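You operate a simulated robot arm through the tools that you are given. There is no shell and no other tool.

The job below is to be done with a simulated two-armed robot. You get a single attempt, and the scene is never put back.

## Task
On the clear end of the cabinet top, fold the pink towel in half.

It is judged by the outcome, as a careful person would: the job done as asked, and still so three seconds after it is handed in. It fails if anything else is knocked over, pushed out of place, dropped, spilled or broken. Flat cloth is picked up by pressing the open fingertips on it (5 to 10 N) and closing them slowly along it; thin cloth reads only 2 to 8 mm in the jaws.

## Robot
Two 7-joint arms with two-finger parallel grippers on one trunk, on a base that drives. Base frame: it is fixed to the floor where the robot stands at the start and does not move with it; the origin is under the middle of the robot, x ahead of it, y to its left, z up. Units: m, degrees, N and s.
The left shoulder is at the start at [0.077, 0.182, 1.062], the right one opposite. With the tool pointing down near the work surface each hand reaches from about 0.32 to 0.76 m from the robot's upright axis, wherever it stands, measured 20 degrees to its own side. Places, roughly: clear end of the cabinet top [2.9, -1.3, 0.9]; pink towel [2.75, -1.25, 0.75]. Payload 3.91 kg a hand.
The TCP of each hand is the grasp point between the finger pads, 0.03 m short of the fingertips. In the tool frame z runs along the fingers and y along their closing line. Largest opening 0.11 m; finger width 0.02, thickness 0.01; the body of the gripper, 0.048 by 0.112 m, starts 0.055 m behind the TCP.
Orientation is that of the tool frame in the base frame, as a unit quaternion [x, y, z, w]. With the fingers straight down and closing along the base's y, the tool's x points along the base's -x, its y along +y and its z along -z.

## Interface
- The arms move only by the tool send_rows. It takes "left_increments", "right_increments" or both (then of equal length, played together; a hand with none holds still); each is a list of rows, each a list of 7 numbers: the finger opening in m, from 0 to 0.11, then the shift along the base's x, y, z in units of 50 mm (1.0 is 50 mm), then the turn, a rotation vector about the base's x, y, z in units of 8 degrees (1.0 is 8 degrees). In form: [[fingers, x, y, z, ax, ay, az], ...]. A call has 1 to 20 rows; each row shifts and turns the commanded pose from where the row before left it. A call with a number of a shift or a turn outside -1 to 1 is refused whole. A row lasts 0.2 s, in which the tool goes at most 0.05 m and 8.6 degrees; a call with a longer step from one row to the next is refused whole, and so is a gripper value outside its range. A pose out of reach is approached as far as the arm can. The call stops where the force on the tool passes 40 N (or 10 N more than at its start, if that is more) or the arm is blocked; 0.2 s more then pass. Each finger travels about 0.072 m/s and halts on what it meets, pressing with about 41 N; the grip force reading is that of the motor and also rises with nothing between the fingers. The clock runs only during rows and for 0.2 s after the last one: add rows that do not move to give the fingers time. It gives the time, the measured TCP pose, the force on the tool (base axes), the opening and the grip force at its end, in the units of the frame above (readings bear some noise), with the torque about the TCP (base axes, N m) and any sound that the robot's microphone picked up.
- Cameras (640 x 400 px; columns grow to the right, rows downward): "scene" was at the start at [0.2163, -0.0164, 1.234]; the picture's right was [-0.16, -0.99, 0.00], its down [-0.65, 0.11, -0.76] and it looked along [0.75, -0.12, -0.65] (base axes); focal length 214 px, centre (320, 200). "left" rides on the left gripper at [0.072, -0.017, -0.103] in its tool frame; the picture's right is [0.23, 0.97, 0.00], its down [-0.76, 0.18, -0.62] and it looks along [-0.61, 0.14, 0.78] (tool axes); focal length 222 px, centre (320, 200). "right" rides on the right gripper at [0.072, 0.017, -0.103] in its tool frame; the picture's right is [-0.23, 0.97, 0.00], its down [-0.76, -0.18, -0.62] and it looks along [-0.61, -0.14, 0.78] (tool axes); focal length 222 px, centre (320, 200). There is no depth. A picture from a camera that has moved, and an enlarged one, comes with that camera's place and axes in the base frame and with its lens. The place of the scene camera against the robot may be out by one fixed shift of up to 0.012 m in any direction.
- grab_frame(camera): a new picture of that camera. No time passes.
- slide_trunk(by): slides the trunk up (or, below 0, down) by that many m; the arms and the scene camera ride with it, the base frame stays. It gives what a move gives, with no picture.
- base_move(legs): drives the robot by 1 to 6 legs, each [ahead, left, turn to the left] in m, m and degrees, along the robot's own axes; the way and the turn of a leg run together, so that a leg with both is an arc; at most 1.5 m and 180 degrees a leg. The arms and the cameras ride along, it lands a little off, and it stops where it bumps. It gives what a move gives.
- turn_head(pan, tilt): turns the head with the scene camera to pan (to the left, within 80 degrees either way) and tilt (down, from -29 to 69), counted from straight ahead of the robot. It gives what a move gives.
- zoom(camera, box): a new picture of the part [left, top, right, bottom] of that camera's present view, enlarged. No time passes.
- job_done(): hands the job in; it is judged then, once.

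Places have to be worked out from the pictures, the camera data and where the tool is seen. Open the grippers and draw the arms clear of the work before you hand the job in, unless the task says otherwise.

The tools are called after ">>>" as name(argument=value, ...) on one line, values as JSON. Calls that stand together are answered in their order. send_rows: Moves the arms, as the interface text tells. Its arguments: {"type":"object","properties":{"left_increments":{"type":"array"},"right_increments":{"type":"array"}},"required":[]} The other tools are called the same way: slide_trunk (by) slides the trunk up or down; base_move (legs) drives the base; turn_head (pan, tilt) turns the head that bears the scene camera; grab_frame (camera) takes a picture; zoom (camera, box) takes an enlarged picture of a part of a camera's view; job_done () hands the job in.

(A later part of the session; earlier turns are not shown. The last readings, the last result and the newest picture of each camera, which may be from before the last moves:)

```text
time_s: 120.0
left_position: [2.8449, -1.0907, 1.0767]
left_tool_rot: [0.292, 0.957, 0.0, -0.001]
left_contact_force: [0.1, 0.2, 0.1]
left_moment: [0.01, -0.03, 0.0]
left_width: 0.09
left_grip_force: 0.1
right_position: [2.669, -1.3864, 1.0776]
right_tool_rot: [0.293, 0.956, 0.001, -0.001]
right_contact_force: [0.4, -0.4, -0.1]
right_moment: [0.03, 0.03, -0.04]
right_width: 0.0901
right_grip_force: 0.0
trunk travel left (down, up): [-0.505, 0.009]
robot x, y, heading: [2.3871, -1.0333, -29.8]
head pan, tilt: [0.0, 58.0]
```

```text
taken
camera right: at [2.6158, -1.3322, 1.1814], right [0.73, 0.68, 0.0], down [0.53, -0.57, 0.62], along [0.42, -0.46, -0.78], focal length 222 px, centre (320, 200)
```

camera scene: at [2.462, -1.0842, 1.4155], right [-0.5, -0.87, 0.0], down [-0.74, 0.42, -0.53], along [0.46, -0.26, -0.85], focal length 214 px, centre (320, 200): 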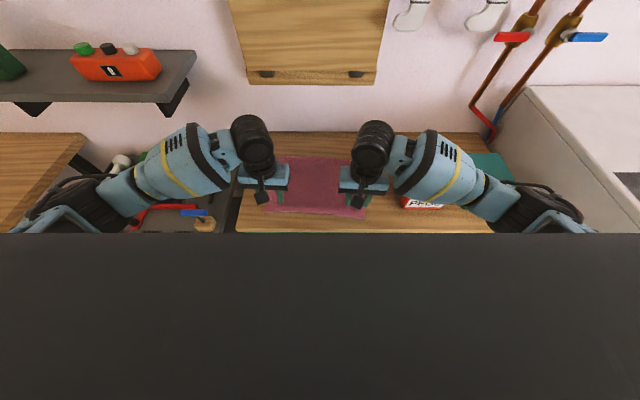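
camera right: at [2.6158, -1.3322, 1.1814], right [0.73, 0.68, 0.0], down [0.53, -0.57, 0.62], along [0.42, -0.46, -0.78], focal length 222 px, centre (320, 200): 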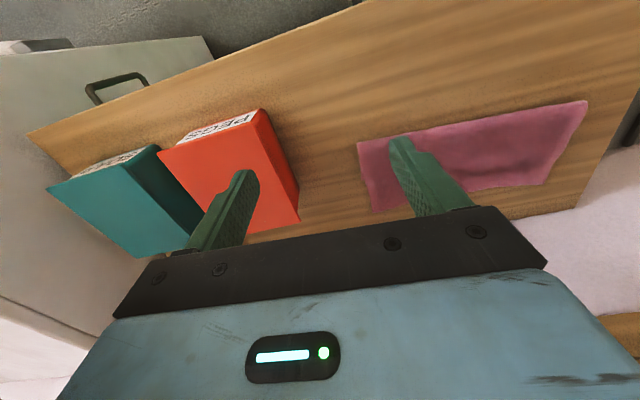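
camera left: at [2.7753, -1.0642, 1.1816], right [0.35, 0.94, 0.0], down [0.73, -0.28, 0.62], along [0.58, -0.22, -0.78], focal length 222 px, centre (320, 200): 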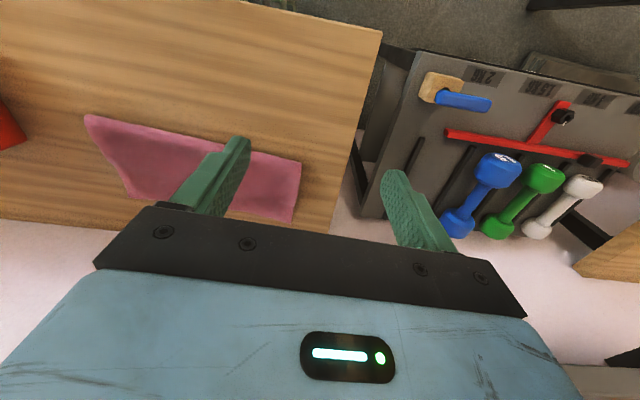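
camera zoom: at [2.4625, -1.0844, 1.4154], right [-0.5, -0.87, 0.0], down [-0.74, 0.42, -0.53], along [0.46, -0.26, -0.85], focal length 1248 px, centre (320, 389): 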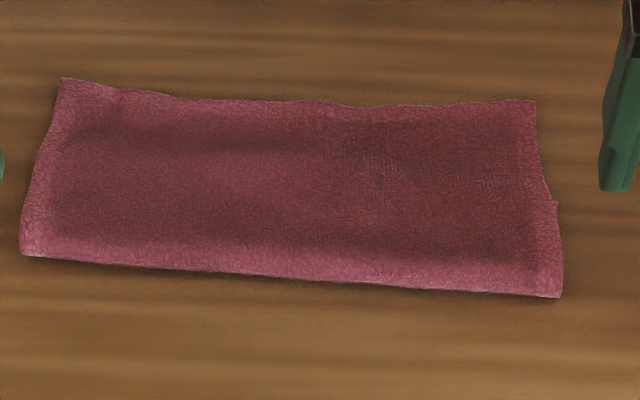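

The top layer is smooth, but a small step on the right border shows the upper layer (≈0.14 m) is longer than the lower (≈0.07–0.09 m), so the fold is off the midline. The free edge now lies at the far side as a single layer with the right facing, so I regrasp its two corners to re-lay it correctly.

>>> send_rows(left_increments=[[0.07, 0.432, -0.385, -0.342, 0, 0, 0], [0.05, 0.432, -0.385, -0.342, 0, 0, 0], [0.03, 0.432, -0.385, -0.342, 0, 0, 0], [0.03, 0.432, -0.385, -0.342, 0, 0, 0], [0.03, 0.432, -0.385, -0.342, 0, 0, 0], [0.03, 0.432, -0.385, -0.342, 0, 0, 0], [0.03, 0.432, -0.385, -0.342, 0, 0, 0], [0.03, 0.432, -0.385, -0.342, 0, 0, 0], [0.03, 0, 0, 0, 0, 0, 0]], right_increments=[[0.07, 0.5535, -0.1323, -0.344, 0, 0, 0], [0.05, 0.5535, -0.1323, -0.344, 0, 0, 0], [0.03, 0.5535, -0.1323, -0.344, 0, 0, 0], [0.03, 0.5535, -0.1323, -0.344, 0, 0, 0], [0.03, 0.5535, -0.1323, -0.344, 0, 0, 0], [0.03, 0.5535, -0.1323, -0.344, 0, 0, 0], [0.03, 0.5535, -0.1323, -0.344, 0, 0, 0], [0.03, 0.5535, -0.1323, -0.344, 0, 0, 0], [0.03, 0, 0, 0, 0, 0, 0]])

>>> grab_frame(camera="left")

>>> grab_frame(camera="right")

>>> zoom(camera="scene", box=[265, 135, 375, 200])

```text
time_s: 122.0
left_position: [3.0049, -1.2299, 0.9409]
left_tool_rot: [0.293, 0.956, -0.001, 0.001]
left_contact_force: [-0.3, -0.8, -0.1]
left_moment: [0.0, 0.01, 0.02]
left_width: 0.0298
left_grip_force: 0.0
left hand out of reach, approached as far as the arm can: row 8
right_position: [2.8798, -1.4337, 0.9393]
right_tool_rot: [0.291, 0.957, -0.001, 0.001]
right_contact_force: [0.3, 0.2, 0.2]
right_moment: [-0.03, 0.02, 0.0]
right_width: 0.0301
right_grip_force: 0.1
right hand out of reach, approached as far as the arm can: row 8
trunk travel left (down, up): [-0.505, 0.009]
robot x, y, heading: [2.3859, -1.0379, -30.0]
head pan, tilt: [0.0, 58.0]
```

```text
taken
camera left: at [2.9349, -1.2047, 1.0454], right [0.36, 0.93, 0.0], down [0.73, -0.28, 0.62], along [0.58, -0.22, -0.78], focal length 222 px, centre (320, 200)
```

left: 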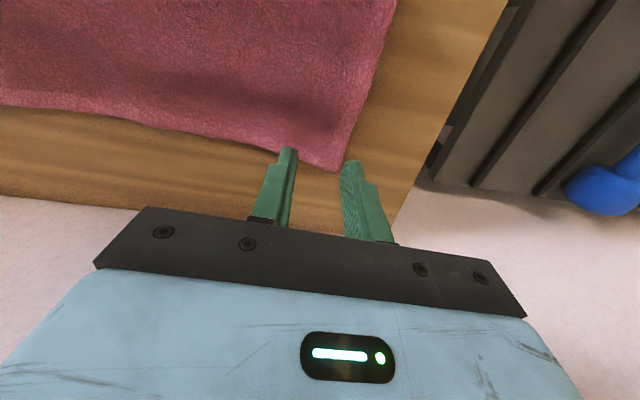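

```text
taken
camera right: at [2.8258, -1.3793, 1.0438], right [0.73, 0.68, 0.0], down [0.53, -0.57, 0.62], along [0.43, -0.46, -0.78], focal length 222 px, centre (320, 200)
```

right: 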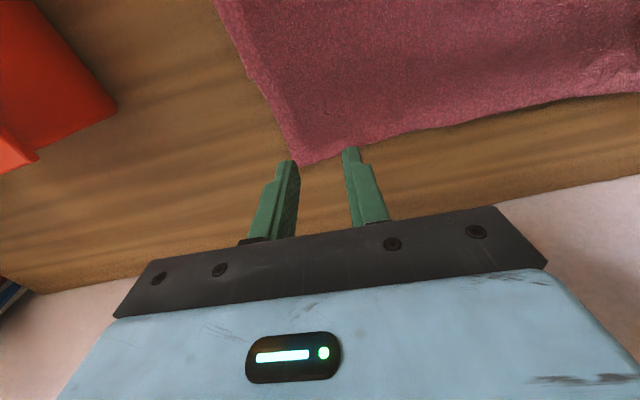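

```text
5.82 times, centred on (320, 168) of scene
camera zoom: at [2.4613, -1.0845, 1.4156], right [-0.5, -0.87, 0.0], down [-0.74, 0.42, -0.53], along [0.46, -0.26, -0.85], focal length 1248 px, centre (320, 389)
```

zoom: 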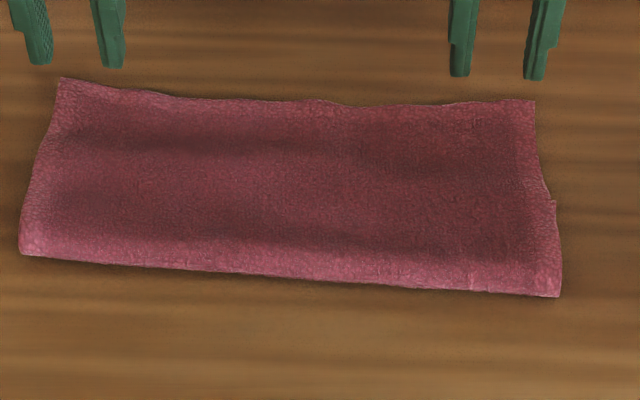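

Both hands hit their reach limit about 1.5 cm short. I pull the hands back 8 cm and up, then drive the base 8 cm closer (the counter front is still 0.33 m from my axis).

>>> send_rows(left_increments=[[0.03, -0.447, 0.292, 0.267, 0, 0, 0], [0.03, -0.447, 0.292, 0.267, 0, 0, 0], [0.03, -0.447, 0.292, 0.267, 0, 0, 0], [0.03, -0.3, 0.2, 0, 0, 0, 0], [0.03, 0, 0, 0, 0, 0, 0]], right_increments=[[0.03, -0.447, 0.292, 0.267, 0, 0, 0], [0.03, -0.447, 0.292, 0.267, 0, 0, 0], [0.03, -0.447, 0.292, 0.267, 0, 0, 0], [0.03, -0.3, 0.2, 0, 0, 0, 0], [0.03, 0, 0, 0, 0, 0, 0]])

>>> base_move(legs=[[0.08, 0, 0]])

>>> grab_frame(camera="scene")

```text
time_s: 123.2
left_position: [2.9227, -1.1756, 0.9818]
left_tool_rot: [0.291, 0.957, 0.0, 0.0]
left_contact_force: [1.1, 0.8, 0.2]
left_moment: [0.01, 0.03, 0.01]
left_width: 0.0298
left_grip_force: 0.1
right_position: [2.795, -1.3764, 0.9796]
right_tool_rot: [0.291, 0.957, 0.0, 0.0]
right_contact_force: [1.2, -0.3, 0.8]
right_moment: [0.0, -0.01, -0.03]
right_width: 0.0299
right_grip_force: 0.0
trunk travel left (down, up): [-0.505, 0.009]
robot x, y, heading: [2.383, -1.0398, -29.9]
head pan, tilt: [0.0, 58.0]
```

```text
time_s: 124.4
left_position: [2.9882, -1.2151, 0.9811]
left_tool_rot: [0.292, 0.957, 0.0, 0.0]
left_contact_force: [-0.4, -0.3, 1.1]
left_moment: [0.0, -0.03, -0.03]
left_width: 0.0298
left_grip_force: 0.2
right_position: [2.861, -1.4154, 0.9816]
right_tool_rot: [0.293, 0.956, 0.0, 0.001]
right_contact_force: [-1.3, 0.7, 0.4]
right_moment: [0.0, 0.02, 0.01]
right_width: 0.0299
right_grip_force: 0.1
trunk travel left (down, up): [-0.505, 0.009]
robot x, y, heading: [2.4524, -1.074, -29.8]
head pan, tilt: [0.0, 58.0]
stopped in leg 1: the robot was blocked; the commanded pose is now the measured one
```

```text
taken
camera scene: at [2.5266, -1.1213, 1.4156], right [-0.5, -0.87, 0.0], down [-0.74, 0.42, -0.53], along [0.46, -0.26, -0.85], focal length 214 px, centre (320, 200)
```

scene: 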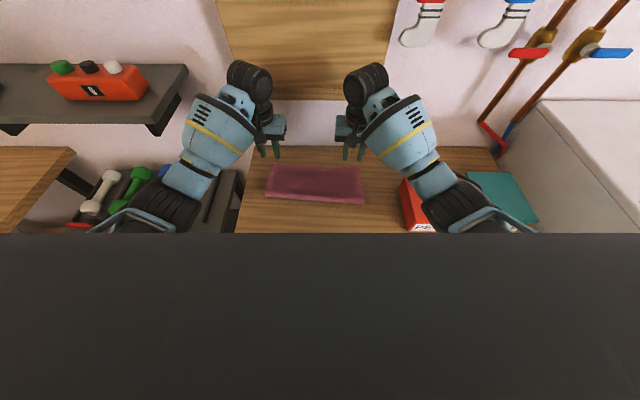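

The base stopped just at the end (moved about 7.7 cm) against something, likely the cabinet front. I back off 1.5 cm so nothing stays pressed.

>>> base_move(legs=[[-0.015, 0, 0]])

>>> grab_frame(camera="left")

>>> grab_frame(camera="right")

>>> zoom(camera="scene", box=[260, 130, 400, 230])

```text
time_s: 125.2
left_position: [2.9785, -1.2087, 0.9801]
left_tool_rot: [0.291, 0.957, 0.0, -0.001]
left_contact_force: [-0.6, -0.6, 0.3]
left_moment: [0.02, 0.01, 0.0]
left_width: 0.0301
left_grip_force: 0.2
right_position: [2.8509, -1.409, 0.9789]
right_tool_rot: [0.293, 0.956, 0.0, 0.0]
right_contact_force: [0.1, -0.3, -0.1]
right_moment: [0.02, 0.02, -0.01]
right_width: 0.0303
right_grip_force: 0.1
trunk travel left (down, up): [-0.505, 0.009]
robot x, y, heading: [2.4418, -1.0686, -29.8]
head pan, tilt: [0.0, 58.0]
```

```text
taken
camera left: at [2.9086, -1.1821, 1.0838], right [0.35, 0.94, 0.0], down [0.73, -0.28, 0.62], along [0.58, -0.22, -0.78], focal length 222 px, centre (320, 200)
```

left: 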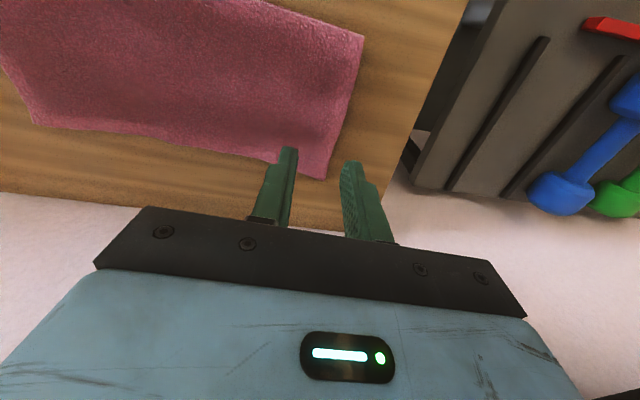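

```text
taken
camera right: at [2.7985, -1.3551, 1.083], right [0.73, 0.68, 0.0], down [0.53, -0.57, 0.62], along [0.42, -0.46, -0.78], focal length 222 px, centre (320, 200)
```

right: 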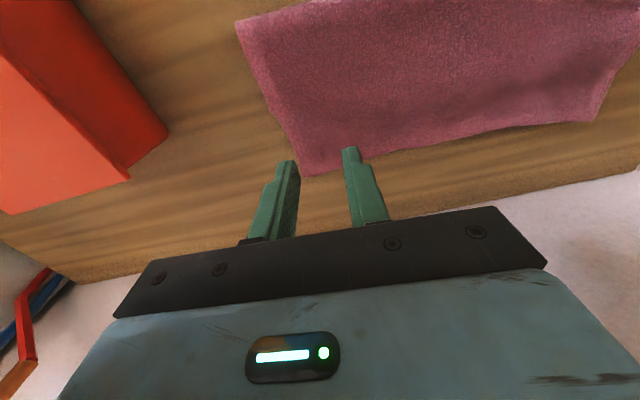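

```text
4.00 times, centred on (330, 180) of scene
camera zoom: at [2.5165, -1.1155, 1.4154], right [-0.5, -0.87, 0.0], down [-0.74, 0.42, -0.53], along [0.46, -0.26, -0.85], focal length 858 px, centre (280, 280)
```

zoom: 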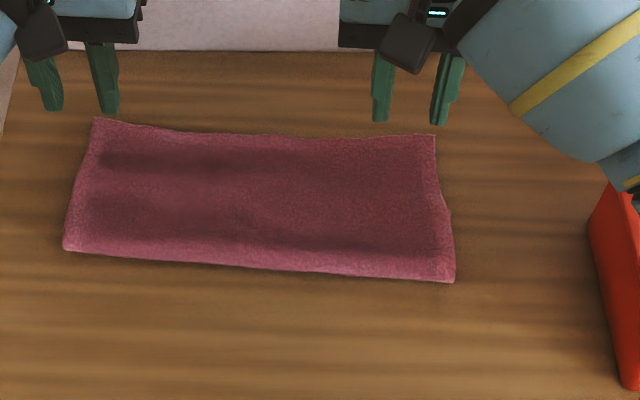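

Corner positions agree between cameras: (3.045,-1.228) and (2.881,-1.471). I move the open fingers over them and down to about 1 cm above the cloth.

>>> send_rows(left_increments=[[0.03, 0.2, -0.189, -0.3, 0, 0, 0], [0.03, 0.2, -0.189, -0.4, 0, 0, 0], [0.03, 0.2, -0.189, -0.4, 0, 0, 0], [0.03, 0.2, -0.189, -0.4, 0, 0, 0], [0.03, 0, 0, 0, 0, 0, 0]], right_increments=[[0.03, 0.1825, -0.1515, -0.3, 0, 0, 0], [0.03, 0.1825, -0.1515, -0.4, 0, 0, 0], [0.03, 0.1825, -0.1515, -0.4, 0, 0, 0], [0.03, 0.1825, -0.1515, -0.4, 0, 0, 0], [0.03, 0, 0, 0, 0, 0, 0]])

>>> zoom(camera="left", box=[220, 60, 420, 240])

>>> zoom(camera="right", box=[220, 60, 420, 240])

```text
time_s: 126.3
left_position: [3.0168, -1.2445, 0.9068]
left_tool_rot: [0.291, 0.957, -0.001, 0.001]
left_contact_force: [0.4, 0.2, -0.3]
left_moment: [-0.03, 0.0, -0.02]
left_width: 0.0301
left_grip_force: 0.1
right_position: [2.886, -1.4373, 0.9051]
right_tool_rot: [0.292, 0.956, 0.0, 0.0]
right_contact_force: [-0.5, -0.2, 0.4]
right_moment: [0.0, -0.02, 0.05]
right_width: 0.0299
right_grip_force: 0.1
trunk travel left (down, up): [-0.505, 0.009]
robot x, y, heading: [2.4392, -1.0669, -29.7]
head pan, tilt: [0.0, 58.0]
```

```text
2.22 times, centred on (320, 150) of left
camera zoom: at [2.946, -1.2181, 1.0103], right [0.35, 0.94, 0.0], down [0.73, -0.28, 0.62], along [0.58, -0.22, -0.78], focal length 494 px, centre (320, 311)
```

zoom: 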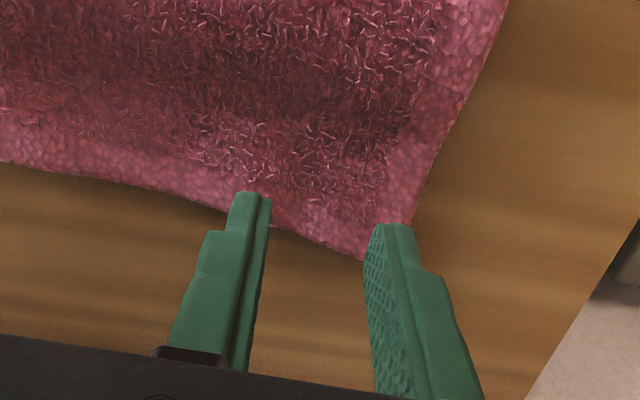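

```text
2.22 times, centred on (320, 150) of right
camera zoom: at [2.8336, -1.3834, 1.0082], right [0.73, 0.68, 0.0], down [0.53, -0.57, 0.62], along [0.42, -0.46, -0.78], focal length 494 px, centre (320, 311)
```

zoom: 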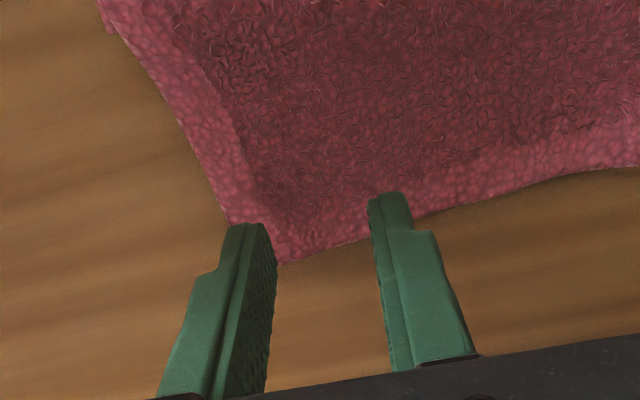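

The fingertips sit about 1 cm inside both edges of each corner. I creep down to contact.

>>> send_rows(left_increments=[[0.03, 0, 0, -0.06, 0, 0, 0], [0.03, 0, 0, -0.06, 0, 0, 0], [0.03, 0, 0, -0.05, 0, 0, 0], [0.03, 0, 0, -0.04, 0, 0, 0], [0.03, 0, 0, 0, 0, 0, 0]], right_increments=[[0.03, 0, 0, -0.06, 0, 0, 0], [0.03, 0, 0, -0.06, 0, 0, 0], [0.03, 0, 0, -0.04, 0, 0, 0], [0.03, 0, 0, -0.02, 0, 0, 0], [0.03, 0, 0, 0, 0, 0, 0]])

```text
time_s: 127.5
left_position: [3.0165, -1.2451, 0.8963]
left_tool_rot: [0.291, 0.957, 0.0, 0.0]
left_contact_force: [-0.1, 0.0, 0.2]
left_moment: [-0.05, 0.0, -0.01]
left_width: 0.0298
left_grip_force: 0.0
right_position: [2.8856, -1.4392, 0.8969]
right_tool_rot: [0.292, 0.956, -0.001, -0.001]
right_contact_force: [0.0, -0.6, -0.3]
right_moment: [0.01, 0.03, 0.03]
right_width: 0.0305
right_grip_force: 0.0
trunk travel left (down, up): [-0.505, 0.009]
robot x, y, heading: [2.4408, -1.066, -29.9]
head pan, tilt: [0.0, 58.0]
```

Still no contact at TCP z 0.896. I go down about 3 mm more on both.

>>> send_rows(left_increments=[[0.03, 0, 0, -0.03, 0, 0, 0], [0.03, 0, 0, -0.025, 0, 0, 0], [0.03, 0, 0, 0, 0, 0, 0]], right_increments=[[0.03, 0, 0, -0.03, 0, 0, 0], [0.03, 0, 0, -0.03, 0, 0, 0], [0.03, 0, 0, 0, 0, 0, 0]])

```text
time_s: 128.3
left_position: [3.0176, -1.245, 0.8941]
left_tool_rot: [0.291, 0.957, -0.001, 0.0]
left_contact_force: [1.2, 0.1, 3.0]
left_moment: [-0.01, -0.03, -0.02]
left_width: 0.0298
left_grip_force: 0.0
right_position: [2.8861, -1.4391, 0.8952]
right_tool_rot: [0.293, 0.956, 0.0, 0.001]
right_contact_force: [-0.2, -0.6, 2.5]
right_moment: [0.01, 0.01, 0.01]
right_width: 0.0299
right_grip_force: 0.1
trunk travel left (down, up): [-0.505, 0.009]
robot x, y, heading: [2.4415, -1.0662, -29.9]
head pan, tilt: [0.0, 58.0]
```

Both touch at about 3 N. I press about 1 mm more and close slowly along the cloth.

>>> send_rows(left_increments=[[0.03, 0, 0, -0.025, 0, 0, 0], [0.03, 0, 0, 0, 0, 0, 0], [0.027, 0, 0, 0, 0, 0, 0], [0.024, 0, 0, 0, 0, 0, 0], [0.021, 0, 0, 0, 0, 0, 0], [0.018, 0, 0, 0, 0, 0, 0], [0.015, 0, 0, 0, 0, 0, 0], [0.012, 0, 0, 0, 0, 0, 0], [0.009, 0, 0, 0, 0, 0, 0], [0.006, 0, 0, 0, 0, 0, 0], [0.003, 0, 0, 0, 0, 0, 0], [0.0, 0, 0, 0, 0, 0, 0], [0.0, 0, 0, 0, 0, 0, 0]], right_increments=[[0.03, 0, 0, -0.03, 0, 0, 0], [0.03, 0, 0, 0, 0, 0, 0], [0.027, 0, 0, 0, 0, 0, 0], [0.024, 0, 0, 0, 0, 0, 0], [0.021, 0, 0, 0, 0, 0, 0], [0.018, 0, 0, 0, 0, 0, 0], [0.015, 0, 0, 0, 0, 0, 0], [0.012, 0, 0, 0, 0, 0, 0], [0.009, 0, 0, 0, 0, 0, 0], [0.006, 0, 0, 0, 0, 0, 0], [0.003, 0, 0, 0, 0, 0, 0], [0.0, 0, 0, 0, 0, 0, 0], [0.0, 0, 0, 0, 0, 0, 0]])

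>>> zoom(camera="left", box=[220, 60, 420, 240])

>>> zoom(camera="right", box=[220, 60, 420, 240])

```text
time_s: 131.2
left_position: [3.0151, -1.2449, 0.8935]
left_tool_rot: [0.291, 0.957, -0.001, 0.0]
left_contact_force: [-3.2, -6.0, 9.2]
left_moment: [-0.12, 0.1, 0.01]
left_width: 0.0035
left_grip_force: 40.1
right_position: [2.8857, -1.4379, 0.8936]
right_tool_rot: [0.292, 0.956, 0.0, 0.001]
right_contact_force: [4.3, 6.7, 8.7]
right_moment: [0.15, -0.1, -0.03]
right_width: 0.0033
right_grip_force: 40.5
trunk travel left (down, up): [-0.505, 0.009]
robot x, y, heading: [2.4379, -1.0681, -29.8]
head pan, tilt: [0.0, 58.0]
```

```text
2.22 times, centred on (320, 150) of left
camera zoom: at [2.9455, -1.2192, 0.9963], right [0.35, 0.94, 0.0], down [0.73, -0.28, 0.62], along [0.58, -0.22, -0.78], focal length 494 px, centre (320, 311)
```

zoom: 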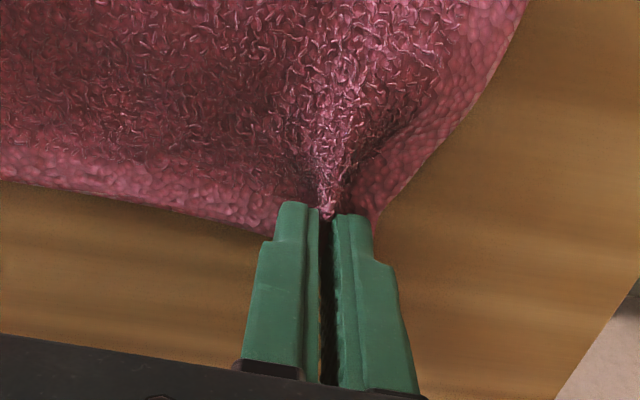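

```text
2.22 times, centred on (320, 150) of right
camera zoom: at [2.8331, -1.3841, 0.996], right [0.73, 0.68, 0.0], down [0.53, -0.57, 0.62], along [0.43, -0.46, -0.78], focal length 494 px, centre (320, 311)
```

zoom: 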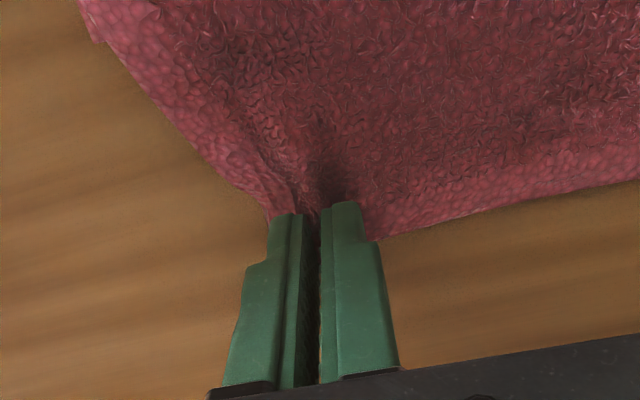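

Both jaws hold (3.5 and 3.3 mm) with the free edge now on the far side of the pads. I lift and carry the edge back past the midline so the cloth re-lays and the fold line rolls back toward me.

>>> send_rows(left_increments=[[0.0, -0.083, 0.056, 0.5, 0, 0, 0], [0.0, -0.249, 0.168, 0.5, 0, 0, 0], [0.0, -0.332, 0.224, 0.44, 0, 0, 0], [0.0, -0.332, 0.224, 0.36, 0, 0, 0], [0.0, -0.332, 0.224, 0.16, 0, 0, 0], [0.0, -0.332, 0.224, 0.04, 0, 0, 0], [0.0, -0.332, 0.224, -0.04, 0, 0, 0], [0.0, -0.332, 0.224, -0.06, 0, 0, 0], [0.0, -0.332, 0.224, -0.1, 0, 0, 0], [0.0, -0.332, 0.224, -0.1, 0, 0, 0], [0.0, -0.332, 0.224, -0.16, 0, 0, 0], [0.0, -0.166, 0.112, -0.14, 0, 0, 0], [0.0, 0, 0, 0, 0, 0, 0]], right_increments=[[0.0, -0.087, 0.059, 0.5, 0, 0, 0], [0.0, -0.261, 0.176, 0.5, 0, 0, 0], [0.0, -0.348, 0.235, 0.44, 0, 0, 0], [0.0, -0.348, 0.235, 0.36, 0, 0, 0], [0.0, -0.348, 0.235, 0.16, 0, 0, 0], [0.0, -0.348, 0.235, 0.04, 0, 0, 0], [0.0, -0.348, 0.235, -0.04, 0, 0, 0], [0.0, -0.348, 0.235, -0.06, 0, 0, 0], [0.0, -0.348, 0.235, -0.1, 0, 0, 0], [0.0, -0.348, 0.235, -0.1, 0, 0, 0], [0.0, -0.348, 0.235, -0.16, 0, 0, 0], [0.0, -0.174, 0.117, -0.14, 0, 0, 0], [0.0, 0, 0, 0, 0, 0, 0]])

>>> zoom(camera="scene", box=[250, 130, 400, 225])

>>> grab_frame(camera="left")

>>> grab_frame(camera="right")

```text
time_s: 133.9
left_position: [2.8423, -1.1266, 0.9618]
left_tool_rot: [0.291, 0.957, 0.001, 0.0]
left_contact_force: [-5.1, -6.3, 0.8]
left_moment: [-0.19, 0.15, 0.02]
left_width: 0.0038
left_grip_force: 40.8
right_position: [2.7035, -1.3152, 0.9621]
right_tool_rot: [0.293, 0.956, 0.0, 0.002]
right_contact_force: [5.3, 6.2, 0.0]
right_moment: [0.21, -0.15, -0.05]
right_width: 0.0037
right_grip_force: 40.9
trunk travel left (down, up): [-0.505, 0.009]
robot x, y, heading: [2.4415, -1.0654, -30.0]
head pan, tilt: [0.0, 58.0]
```

```text
4.21 times, centred on (325, 178) of scene
camera zoom: at [2.515, -1.1147, 1.4156], right [-0.5, -0.87, 0.0], down [-0.74, 0.42, -0.53], along [0.46, -0.26, -0.85], focal length 903 px, centre (299, 295)
```

zoom: 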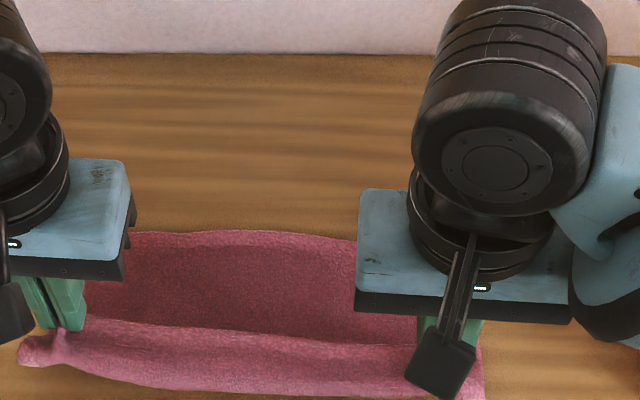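

```text
taken
camera left: at [2.7726, -1.1013, 1.0648], right [0.35, 0.94, 0.0], down [0.73, -0.28, 0.62], along [0.58, -0.22, -0.78], focal length 222 px, centre (320, 200)
```

left: 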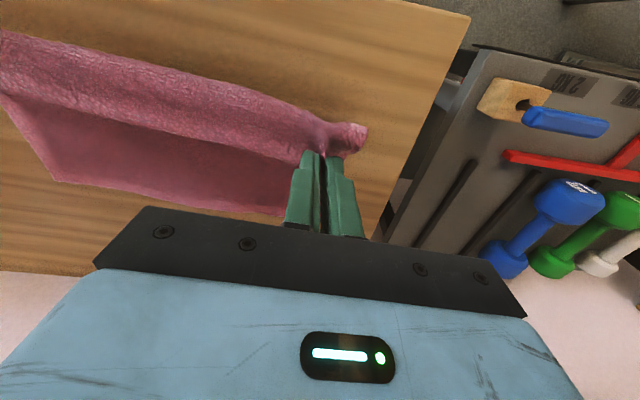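

```text
taken
camera right: at [2.651, -1.2607, 1.0659], right [0.73, 0.68, 0.0], down [0.53, -0.57, 0.62], along [0.42, -0.46, -0.78], focal length 222 px, centre (320, 200)
```

right: 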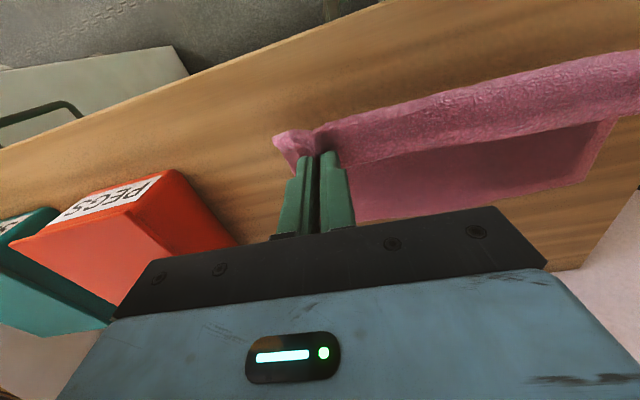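

The lower layer's far edge is now visible at about FL (2.957,-1.165) to FR (2.799,-1.420), and the fold is back near the midline. I now carry the edge forward in a low arc aimed to land right on that far edge, pausing part way.

>>> send_rows(left_increments=[[0.0, 0.135, -0.0946, 0.08, 0, 0, 0], [0.0, 0.135, -0.0946, 0.06, 0, 0, 0], [0.0, 0.152, -0.1064, 0.06, 0, 0, 0], [0.0, 0.135, -0.0946, 0, 0, 0, 0], [0.0, 0.152, -0.1064, -0.02, 0, 0, 0], [0.0, 0.135, -0.0946, -0.04, 0, 0, 0], [0.0, 0.135, -0.0946, -0.12, 0, 0, 0], [0.0, 0.118, -0.0827, -0.12, 0, 0, 0], [0.0, 0, 0, 0, 0, 0, 0]], right_increments=[[0.0, 0.1614, -0.1128, 0.08, 0, 0, 0], [0.0, 0.1614, -0.1128, 0.06, 0, 0, 0], [0.0, 0.1816, -0.1269, 0.06, 0, 0, 0], [0.0, 0.1614, -0.1128, 0, 0, 0, 0], [0.0, 0.1816, -0.1269, -0.02, 0, 0, 0], [0.0, 0.1614, -0.1128, -0.04, 0, 0, 0], [0.0, 0.1614, -0.1128, -0.12, 0, 0, 0], [0.0, 0.1413, -0.0987, -0.12, 0, 0, 0], [0.0, 0, 0, 0, 0, 0, 0]])

>>> zoom(camera="scene", box=[250, 130, 400, 225])

>>> grab_frame(camera="left")

>>> grab_frame(camera="right")

```text
time_s: 135.9
left_position: [2.898, -1.1654, 0.9565]
left_tool_rot: [0.291, 0.957, -0.001, 0.0]
left_contact_force: [-3.5, -6.0, -0.4]
left_moment: [-0.18, 0.11, -0.01]
left_width: 0.0035
left_grip_force: 41.1
right_position: [2.7711, -1.3613, 0.9578]
right_tool_rot: [0.292, 0.956, 0.0, 0.0]
right_contact_force: [4.5, 6.3, 0.4]
right_moment: [0.16, -0.12, -0.02]
right_width: 0.0035
right_grip_force: 41.0
trunk travel left (down, up): [-0.505, 0.009]
robot x, y, heading: [2.4414, -1.066, -30.1]
head pan, tilt: [0.0, 58.0]
```

```text
4.21 times, centred on (325, 178) of scene
camera zoom: at [2.5147, -1.1145, 1.4156], right [-0.5, -0.87, 0.0], down [-0.74, 0.42, -0.53], along [0.46, -0.26, -0.85], focal length 903 px, centre (299, 295)
```

zoom: 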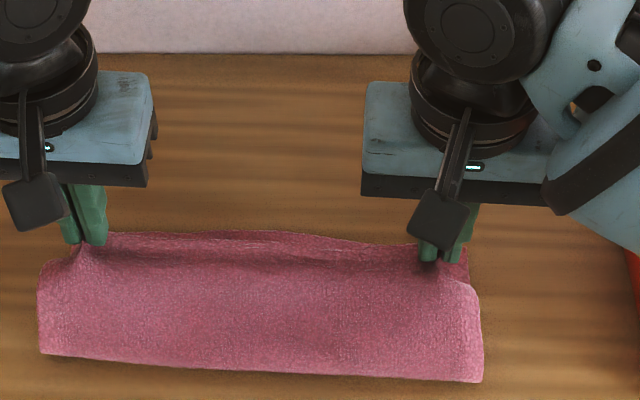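

```text
taken
camera left: at [2.8277, -1.1394, 1.0609], right [0.35, 0.94, 0.0], down [0.73, -0.28, 0.62], along [0.58, -0.22, -0.78], focal length 222 px, centre (320, 200)
```

left: 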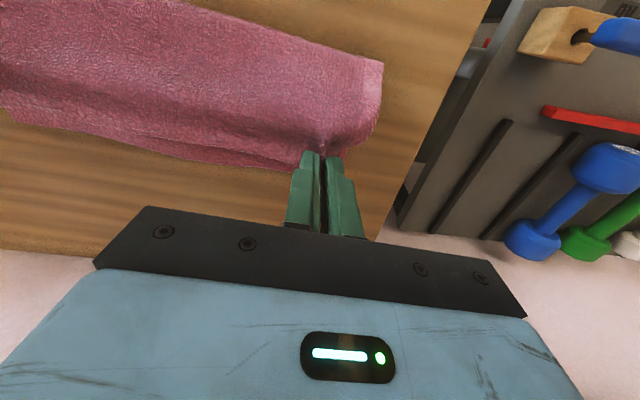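

```text
taken
camera right: at [2.7173, -1.3065, 1.0602], right [0.73, 0.68, 0.0], down [0.53, -0.57, 0.62], along [0.42, -0.46, -0.78], focal length 222 px, centre (320, 200)
```

right: 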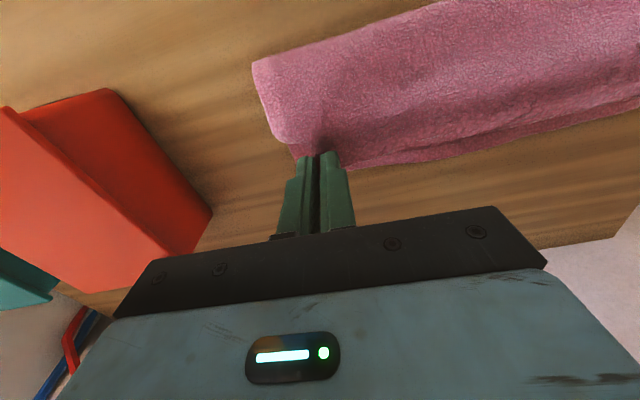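

The fold line now lies right on the midline on both sides. I finish the landing onto the far edge.

>>> send_rows(left_increments=[[0.0, 0.1435, -0.1015, -0.18, 0, 0, 0], [0.0, 0.126, -0.0893, -0.22, 0, 0, 0], [0.0, 0.115, -0.0812, -0.26, 0, 0, 0], [0.0, 0.103, -0.0731, -0.26, 0, 0, 0], [0.0, 0.086, -0.0609, -0.2, 0, 0, 0], [0.0, 0, 0, 0, 0, 0, 0]], right_increments=[[0.0, 0.1665, -0.122, -0.18, 0, 0, 0], [0.0, 0.1465, -0.107, -0.22, 0, 0, 0], [0.0, 0.133, -0.0976, -0.26, 0, 0, 0], [0.0, 0.12, -0.0878, -0.26, 0, 0, 0], [0.0, 0.1, -0.0732, -0.22, 0, 0, 0], [0.0, 0, 0, 0, 0, 0, 0]])

>>> zoom(camera="scene", box=[250, 130, 400, 225])

>>> zoom(camera="left", box=[100, 0, 420, 220])

>>> zoom(camera="right", box=[220, 0, 540, 220])

```text
time_s: 137.3
left_position: [2.927, -1.187, 0.9009]
left_tool_rot: [0.292, 0.957, 0.001, 0.001]
left_contact_force: [-4.1, -6.5, 0.7]
left_moment: [-0.24, 0.12, 0.04]
left_width: 0.0036
left_grip_force: 41.0
right_position: [2.8014, -1.3837, 0.9012]
right_tool_rot: [0.293, 0.956, 0.001, 0.0]
right_contact_force: [3.9, 7.6, 0.2]
right_moment: [0.17, -0.12, 0.0]
right_width: 0.0033
right_grip_force: 40.8
trunk travel left (down, up): [-0.505, 0.009]
robot x, y, heading: [2.4452, -1.061, -29.9]
head pan, tilt: [0.0, 58.0]
```

```text
4.21 times, centred on (325, 178) of scene
camera zoom: at [2.5146, -1.1145, 1.4157], right [-0.5, -0.87, 0.0], down [-0.74, 0.42, -0.53], along [0.46, -0.26, -0.85], focal length 903 px, centre (299, 295)
```

zoom: 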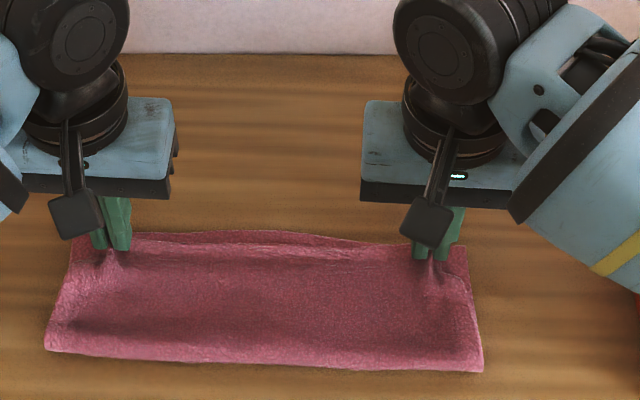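

```text
1.82 times, centred on (260, 110) of left
camera zoom: at [2.8562, -1.16, 1.0048], right [0.35, 0.94, 0.0], down [0.73, -0.28, 0.62], along [0.58, -0.22, -0.78], focal length 404 px, centre (429, 364)
```

zoom: 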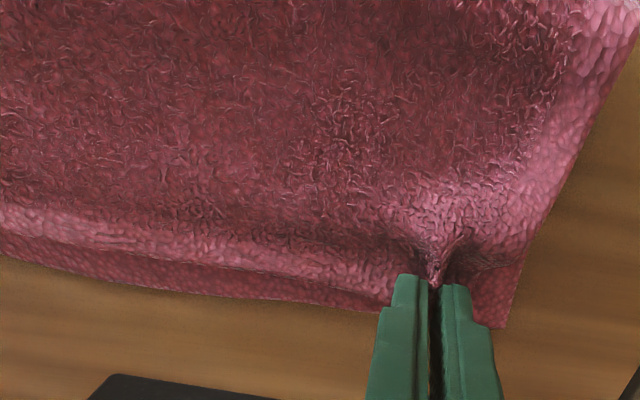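

```text
1.82 times, centred on (380, 110) of right
camera zoom: at [2.7501, -1.3301, 1.0037], right [0.73, 0.68, 0.0], down [0.53, -0.57, 0.62], along [0.42, -0.46, -0.78], focal length 404 px, centre (211, 364)
```

zoom: 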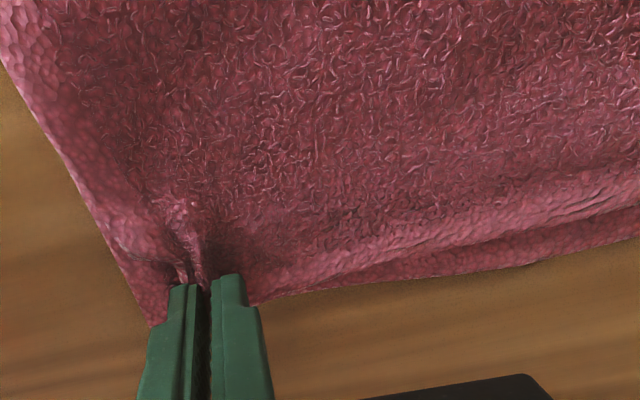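

The top edge is lying on the lower far edge with both corners matched. I lower 2 mm, open the fingers slowly and raise straight up.

>>> send_rows(left_increments=[[0.0, 0, 0, -0.04, 0, 0, 0], [0.0, 0, 0, 0, 0, 0, 0], [0.006, 0, 0, 0, 0, 0, 0], [0.012, 0, 0, 0, 0, 0, 0], [0.018, 0, 0, 0, 0, 0, 0], [0.024, 0, 0, 0, 0, 0, 0], [0.03, 0, 0, 0.02, 0, 0, 0], [0.034, 0, 0, 0.06, 0, 0, 0], [0.036, 0, 0, 0.1, 0, 0, 0], [0.036, 0, 0, 0.2, 0, 0, 0], [0.036, 0, 0, 0.5, 0, 0, 0], [0.036, 0, 0, 0.7, 0, 0, 0], [0.036, 0, 0, 0.7, 0, 0, 0]], right_increments=[[0.0, 0, 0, -0.04, 0, 0, 0], [0.0, 0, 0, 0, 0, 0, 0], [0.006, 0, 0, 0, 0, 0, 0], [0.012, 0, 0, 0, 0, 0, 0], [0.018, 0, 0, 0, 0, 0, 0], [0.024, 0, 0, 0, 0, 0, 0], [0.03, 0, 0, 0.02, 0, 0, 0], [0.034, 0, 0, 0.06, 0, 0, 0], [0.036, 0, 0, 0.1, 0, 0, 0], [0.036, 0, 0, 0.2, 0, 0, 0], [0.036, 0, 0, 0.5, 0, 0, 0], [0.036, 0, 0, 0.7, 0, 0, 0], [0.036, 0, 0, 0.7, 0, 0, 0]])

>>> zoom(camera="scene", box=[250, 130, 400, 225])

>>> zoom(camera="left", box=[100, 0, 420, 220])

>>> zoom(camera="right", box=[220, 0, 540, 220])

```text
time_s: 140.2
left_position: [2.9261, -1.186, 1.0131]
left_tool_rot: [0.292, 0.957, 0.0, 0.001]
left_contact_force: [0.5, 0.2, 0.0]
left_moment: [0.02, 0.01, -0.05]
left_width: 0.036
left_grip_force: 0.1
right_position: [2.8005, -1.3826, 1.0143]
right_tool_rot: [0.294, 0.956, 0.0, 0.0]
right_contact_force: [0.4, 0.6, -0.4]
right_moment: [-0.01, 0.02, 0.01]
right_width: 0.036
right_grip_force: 0.0
trunk travel left (down, up): [-0.505, 0.009]
robot x, y, heading: [2.4437, -1.068, -29.6]
head pan, tilt: [0.0, 58.0]
```

```text
4.21 times, centred on (325, 178) of scene
camera zoom: at [2.5146, -1.1143, 1.4158], right [-0.5, -0.87, 0.0], down [-0.74, 0.42, -0.53], along [0.46, -0.26, -0.85], focal length 903 px, centre (299, 295)
```

zoom: 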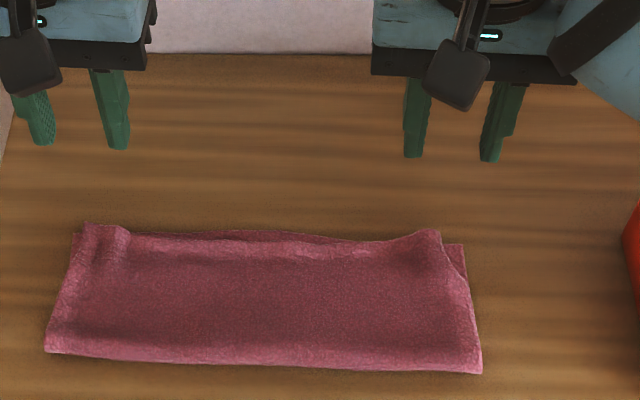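

```text
1.82 times, centred on (260, 110) of left
camera zoom: at [2.856, -1.1604, 1.1175], right [0.35, 0.94, 0.0], down [0.73, -0.28, 0.62], along [0.58, -0.22, -0.78], focal length 404 px, centre (429, 364)
```

zoom: 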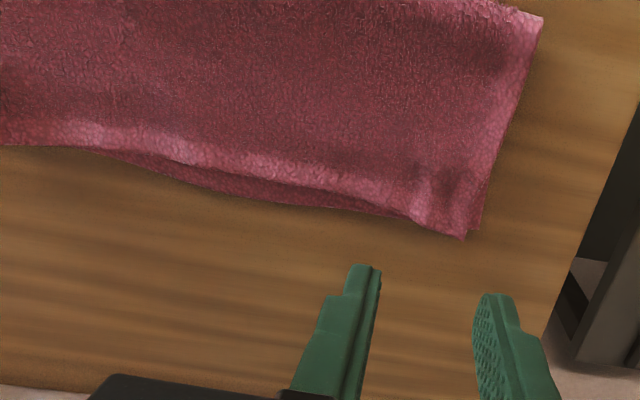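

```text
1.82 times, centred on (380, 110) of right
camera zoom: at [2.749, -1.3286, 1.1166], right [0.73, 0.68, 0.0], down [0.53, -0.57, 0.62], along [0.42, -0.46, -0.78], focal length 404 px, centre (211, 364)
```

zoom: 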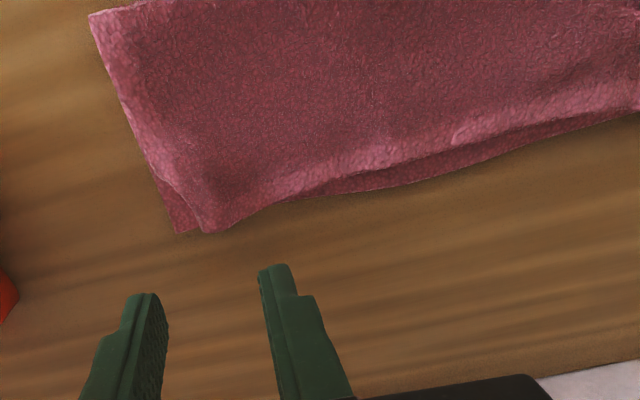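

The fold is neat: the top edge lies within about 1 cm of the lower edge with both corners matched, leaving only small raised puckers where I pinched. I close the fingers and pat those puckers down gently.

>>> send_rows(left_increments=[[0.02, 0, 0, -0.5, 0, 0, 0], [0.004, 0, 0, -0.6, 0, 0, 0], [0.002, 0, 0, -0.6, 0, 0, 0], [0.002, 0, 0, -0.36, 0, 0, 0], [0.002, 0, 0, -0.1, 0, 0, 0], [0.002, 0, 0, 0, 0, 0, 0]], right_increments=[[0.02, 0, 0, -0.5, 0, 0, 0], [0.004, 0, 0, -0.6, 0, 0, 0], [0.002, 0, 0, -0.6, 0, 0, 0], [0.002, 0, 0, -0.36, 0, 0, 0], [0.002, 0, 0, -0.1, 0, 0, 0], [0.002, 0, 0, 0, 0, 0, 0]])

>>> zoom(camera="left", box=[220, 60, 420, 240])

>>> zoom(camera="right", box=[220, 60, 420, 240])

```text
time_s: 141.6
left_position: [2.9254, -1.1879, 0.9048]
left_tool_rot: [0.291, 0.957, 0.0, 0.0]
left_contact_force: [0.4, 0.2, -0.3]
left_moment: [0.02, 0.05, -0.03]
left_width: 0.0
left_grip_force: 37.3
right_position: [2.8023, -1.3851, 0.9052]
right_tool_rot: [0.292, 0.956, 0.001, 0.001]
right_contact_force: [-0.2, -0.5, -0.3]
right_moment: [0.0, -0.01, 0.01]
right_width: 0.0
right_grip_force: 37.7
trunk travel left (down, up): [-0.505, 0.009]
robot x, y, heading: [2.439, -1.0676, -29.9]
head pan, tilt: [0.0, 58.0]
```

```text
2.22 times, centred on (320, 150) of left
camera zoom: at [2.8566, -1.1623, 1.008], right [0.35, 0.94, 0.0], down [0.73, -0.28, 0.62], along [0.58, -0.22, -0.78], focal length 494 px, centre (320, 311)
```

zoom: 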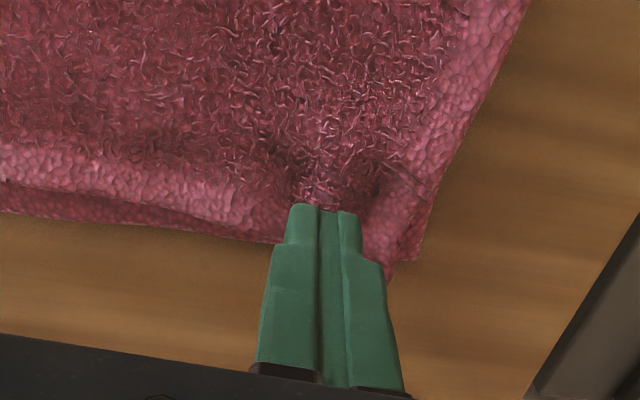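

```text
2.22 times, centred on (320, 150) of right
camera zoom: at [2.7501, -1.331, 1.0073], right [0.73, 0.68, 0.0], down [0.53, -0.57, 0.62], along [0.42, -0.46, -0.78], focal length 494 px, centre (320, 311)
```

zoom: 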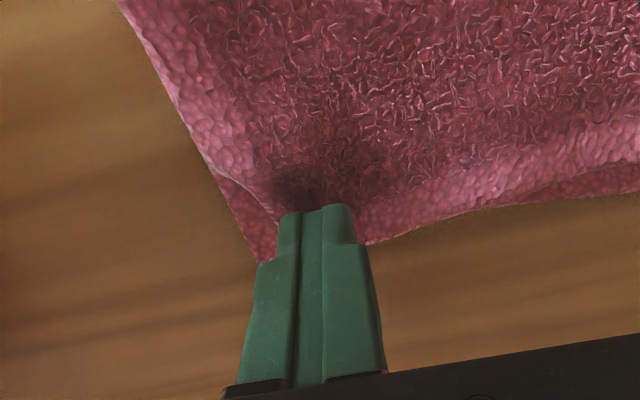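

The fingers are closed with no cloth caught. I press down lightly in small steps.

>>> send_rows(left_increments=[[0.0, 0, 0, -0.05, 0, 0, 0], [0.0, 0, 0, -0.05, 0, 0, 0], [0.0, 0, 0, -0.03, 0, 0, 0], [0.0, 0, 0, 0, 0, 0, 0]], right_increments=[[0.0, 0, 0, -0.05, 0, 0, 0], [0.0, 0, 0, -0.05, 0, 0, 0], [0.0, 0, 0, -0.03, 0, 0, 0], [0.0, 0, 0, 0, 0, 0, 0]])

```text
time_s: 142.6
left_position: [2.9267, -1.1871, 0.898]
left_tool_rot: [0.291, 0.957, 0.0, 0.0]
left_contact_force: [-0.9, -0.8, 1.8]
left_moment: [0.0, -0.01, 0.03]
left_width: 0.0
left_grip_force: 37.9
right_position: [2.8022, -1.3859, 0.8985]
right_tool_rot: [0.293, 0.956, -0.001, 0.001]
right_contact_force: [0.4, 0.0, 3.7]
right_moment: [0.0, 0.0, 0.02]
right_width: 0.0
right_grip_force: 37.4
trunk travel left (down, up): [-0.505, 0.009]
robot x, y, heading: [2.438, -1.0638, -30.1]
head pan, tilt: [0.0, 58.0]
```

Light contact (1.8 N and 3.7 N). I open slowly to spread the puckers outward, then lift straight off.

>>> send_rows(left_increments=[[0.004, 0, 0, 0, 0, 0, 0], [0.008, 0, 0, 0, 0, 0, 0], [0.012, 0, 0, 0, 0, 0, 0], [0.016, 0, 0, 0, 0, 0, 0], [0.02, 0, 0, 0, 0, 0, 0], [0.024, 0, 0, 0, 0, 0, 0], [0.027, 0, 0, 0, 0, 0, 0], [0.027, 0, 0, 0.1, 0, 0, 0], [0.027, 0, 0, 0.2, 0, 0, 0], [0.027, 0, 0, 0.5, 0, 0, 0], [0.027, 0, 0, 0.7, 0, 0, 0], [0.027, 0, 0, 0.7, 0, 0, 0]], right_increments=[[0.004, 0, 0, 0, 0, 0, 0], [0.008, 0, 0, 0, 0, 0, 0], [0.012, 0, 0, 0, 0, 0, 0], [0.016, 0, 0, 0, 0, 0, 0], [0.02, 0, 0, 0, 0, 0, 0], [0.024, 0, 0, 0, 0, 0, 0], [0.027, 0, 0, 0, 0, 0, 0], [0.027, 0, 0, 0.1, 0, 0, 0], [0.027, 0, 0, 0.2, 0, 0, 0], [0.027, 0, 0, 0.5, 0, 0, 0], [0.027, 0, 0, 0.7, 0, 0, 0], [0.027, 0, 0, 0.7, 0, 0, 0]])

>>> zoom(camera="scene", box=[250, 130, 400, 225])

>>> zoom(camera="left", box=[100, 0, 420, 220])

>>> zoom(camera="right", box=[220, 0, 540, 220])

```text
time_s: 145.2
left_position: [2.9265, -1.1876, 1.0082]
left_tool_rot: [0.29, 0.957, 0.0, 0.0]
left_contact_force: [0.0, -0.4, -0.4]
left_moment: [-0.02, -0.02, 0.03]
left_width: 0.0269
left_grip_force: 0.0
right_position: [2.8033, -1.3843, 1.0074]
right_tool_rot: [0.293, 0.956, -0.001, 0.001]
right_contact_force: [-0.1, 0.5, -0.3]
right_moment: [0.0, 0.03, 0.0]
right_width: 0.0272
right_grip_force: 0.0
trunk travel left (down, up): [-0.505, 0.009]
robot x, y, heading: [2.4413, -1.07, -29.8]
head pan, tilt: [0.0, 58.0]
```

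```text
4.21 times, centred on (325, 178) of scene
camera zoom: at [2.5146, -1.1143, 1.4158], right [-0.5, -0.87, 0.0], down [-0.74, 0.42, -0.53], along [0.46, -0.26, -0.85], focal length 903 px, centre (299, 295)
```

zoom: 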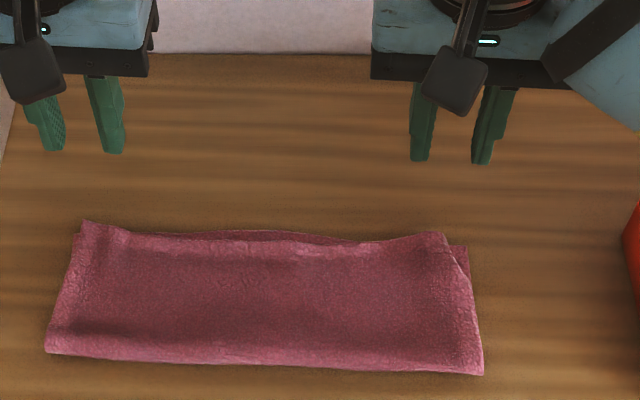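

```text
1.82 times, centred on (260, 110) of left
camera zoom: at [2.857, -1.1613, 1.1115], right [0.35, 0.94, 0.0], down [0.73, -0.28, 0.62], along [0.58, -0.22, -0.78], focal length 404 px, centre (429, 364)
```

zoom: 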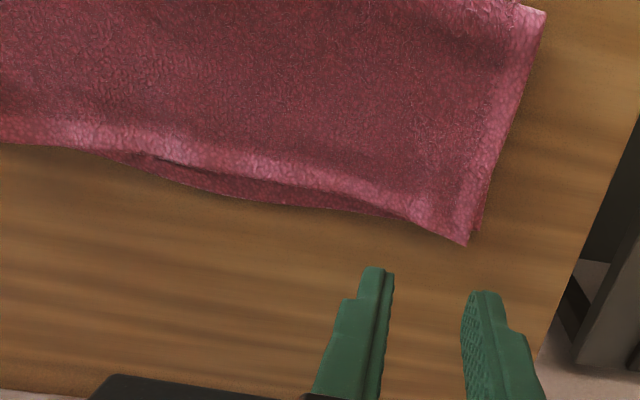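

```text
1.82 times, centred on (380, 110) of right
camera zoom: at [2.7511, -1.3301, 1.1107], right [0.73, 0.68, 0.0], down [0.53, -0.57, 0.62], along [0.42, -0.46, -0.78], focal length 404 px, centre (211, 364)
```

zoom: 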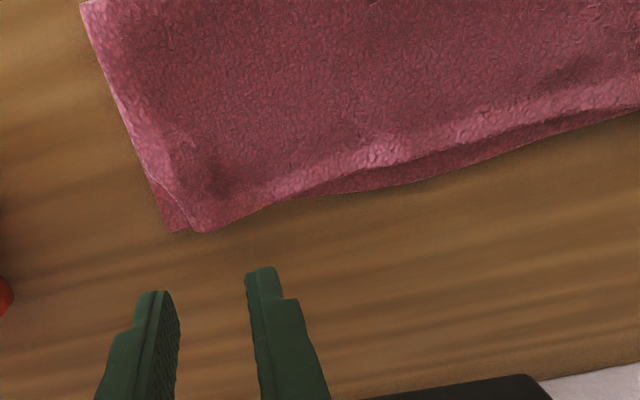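

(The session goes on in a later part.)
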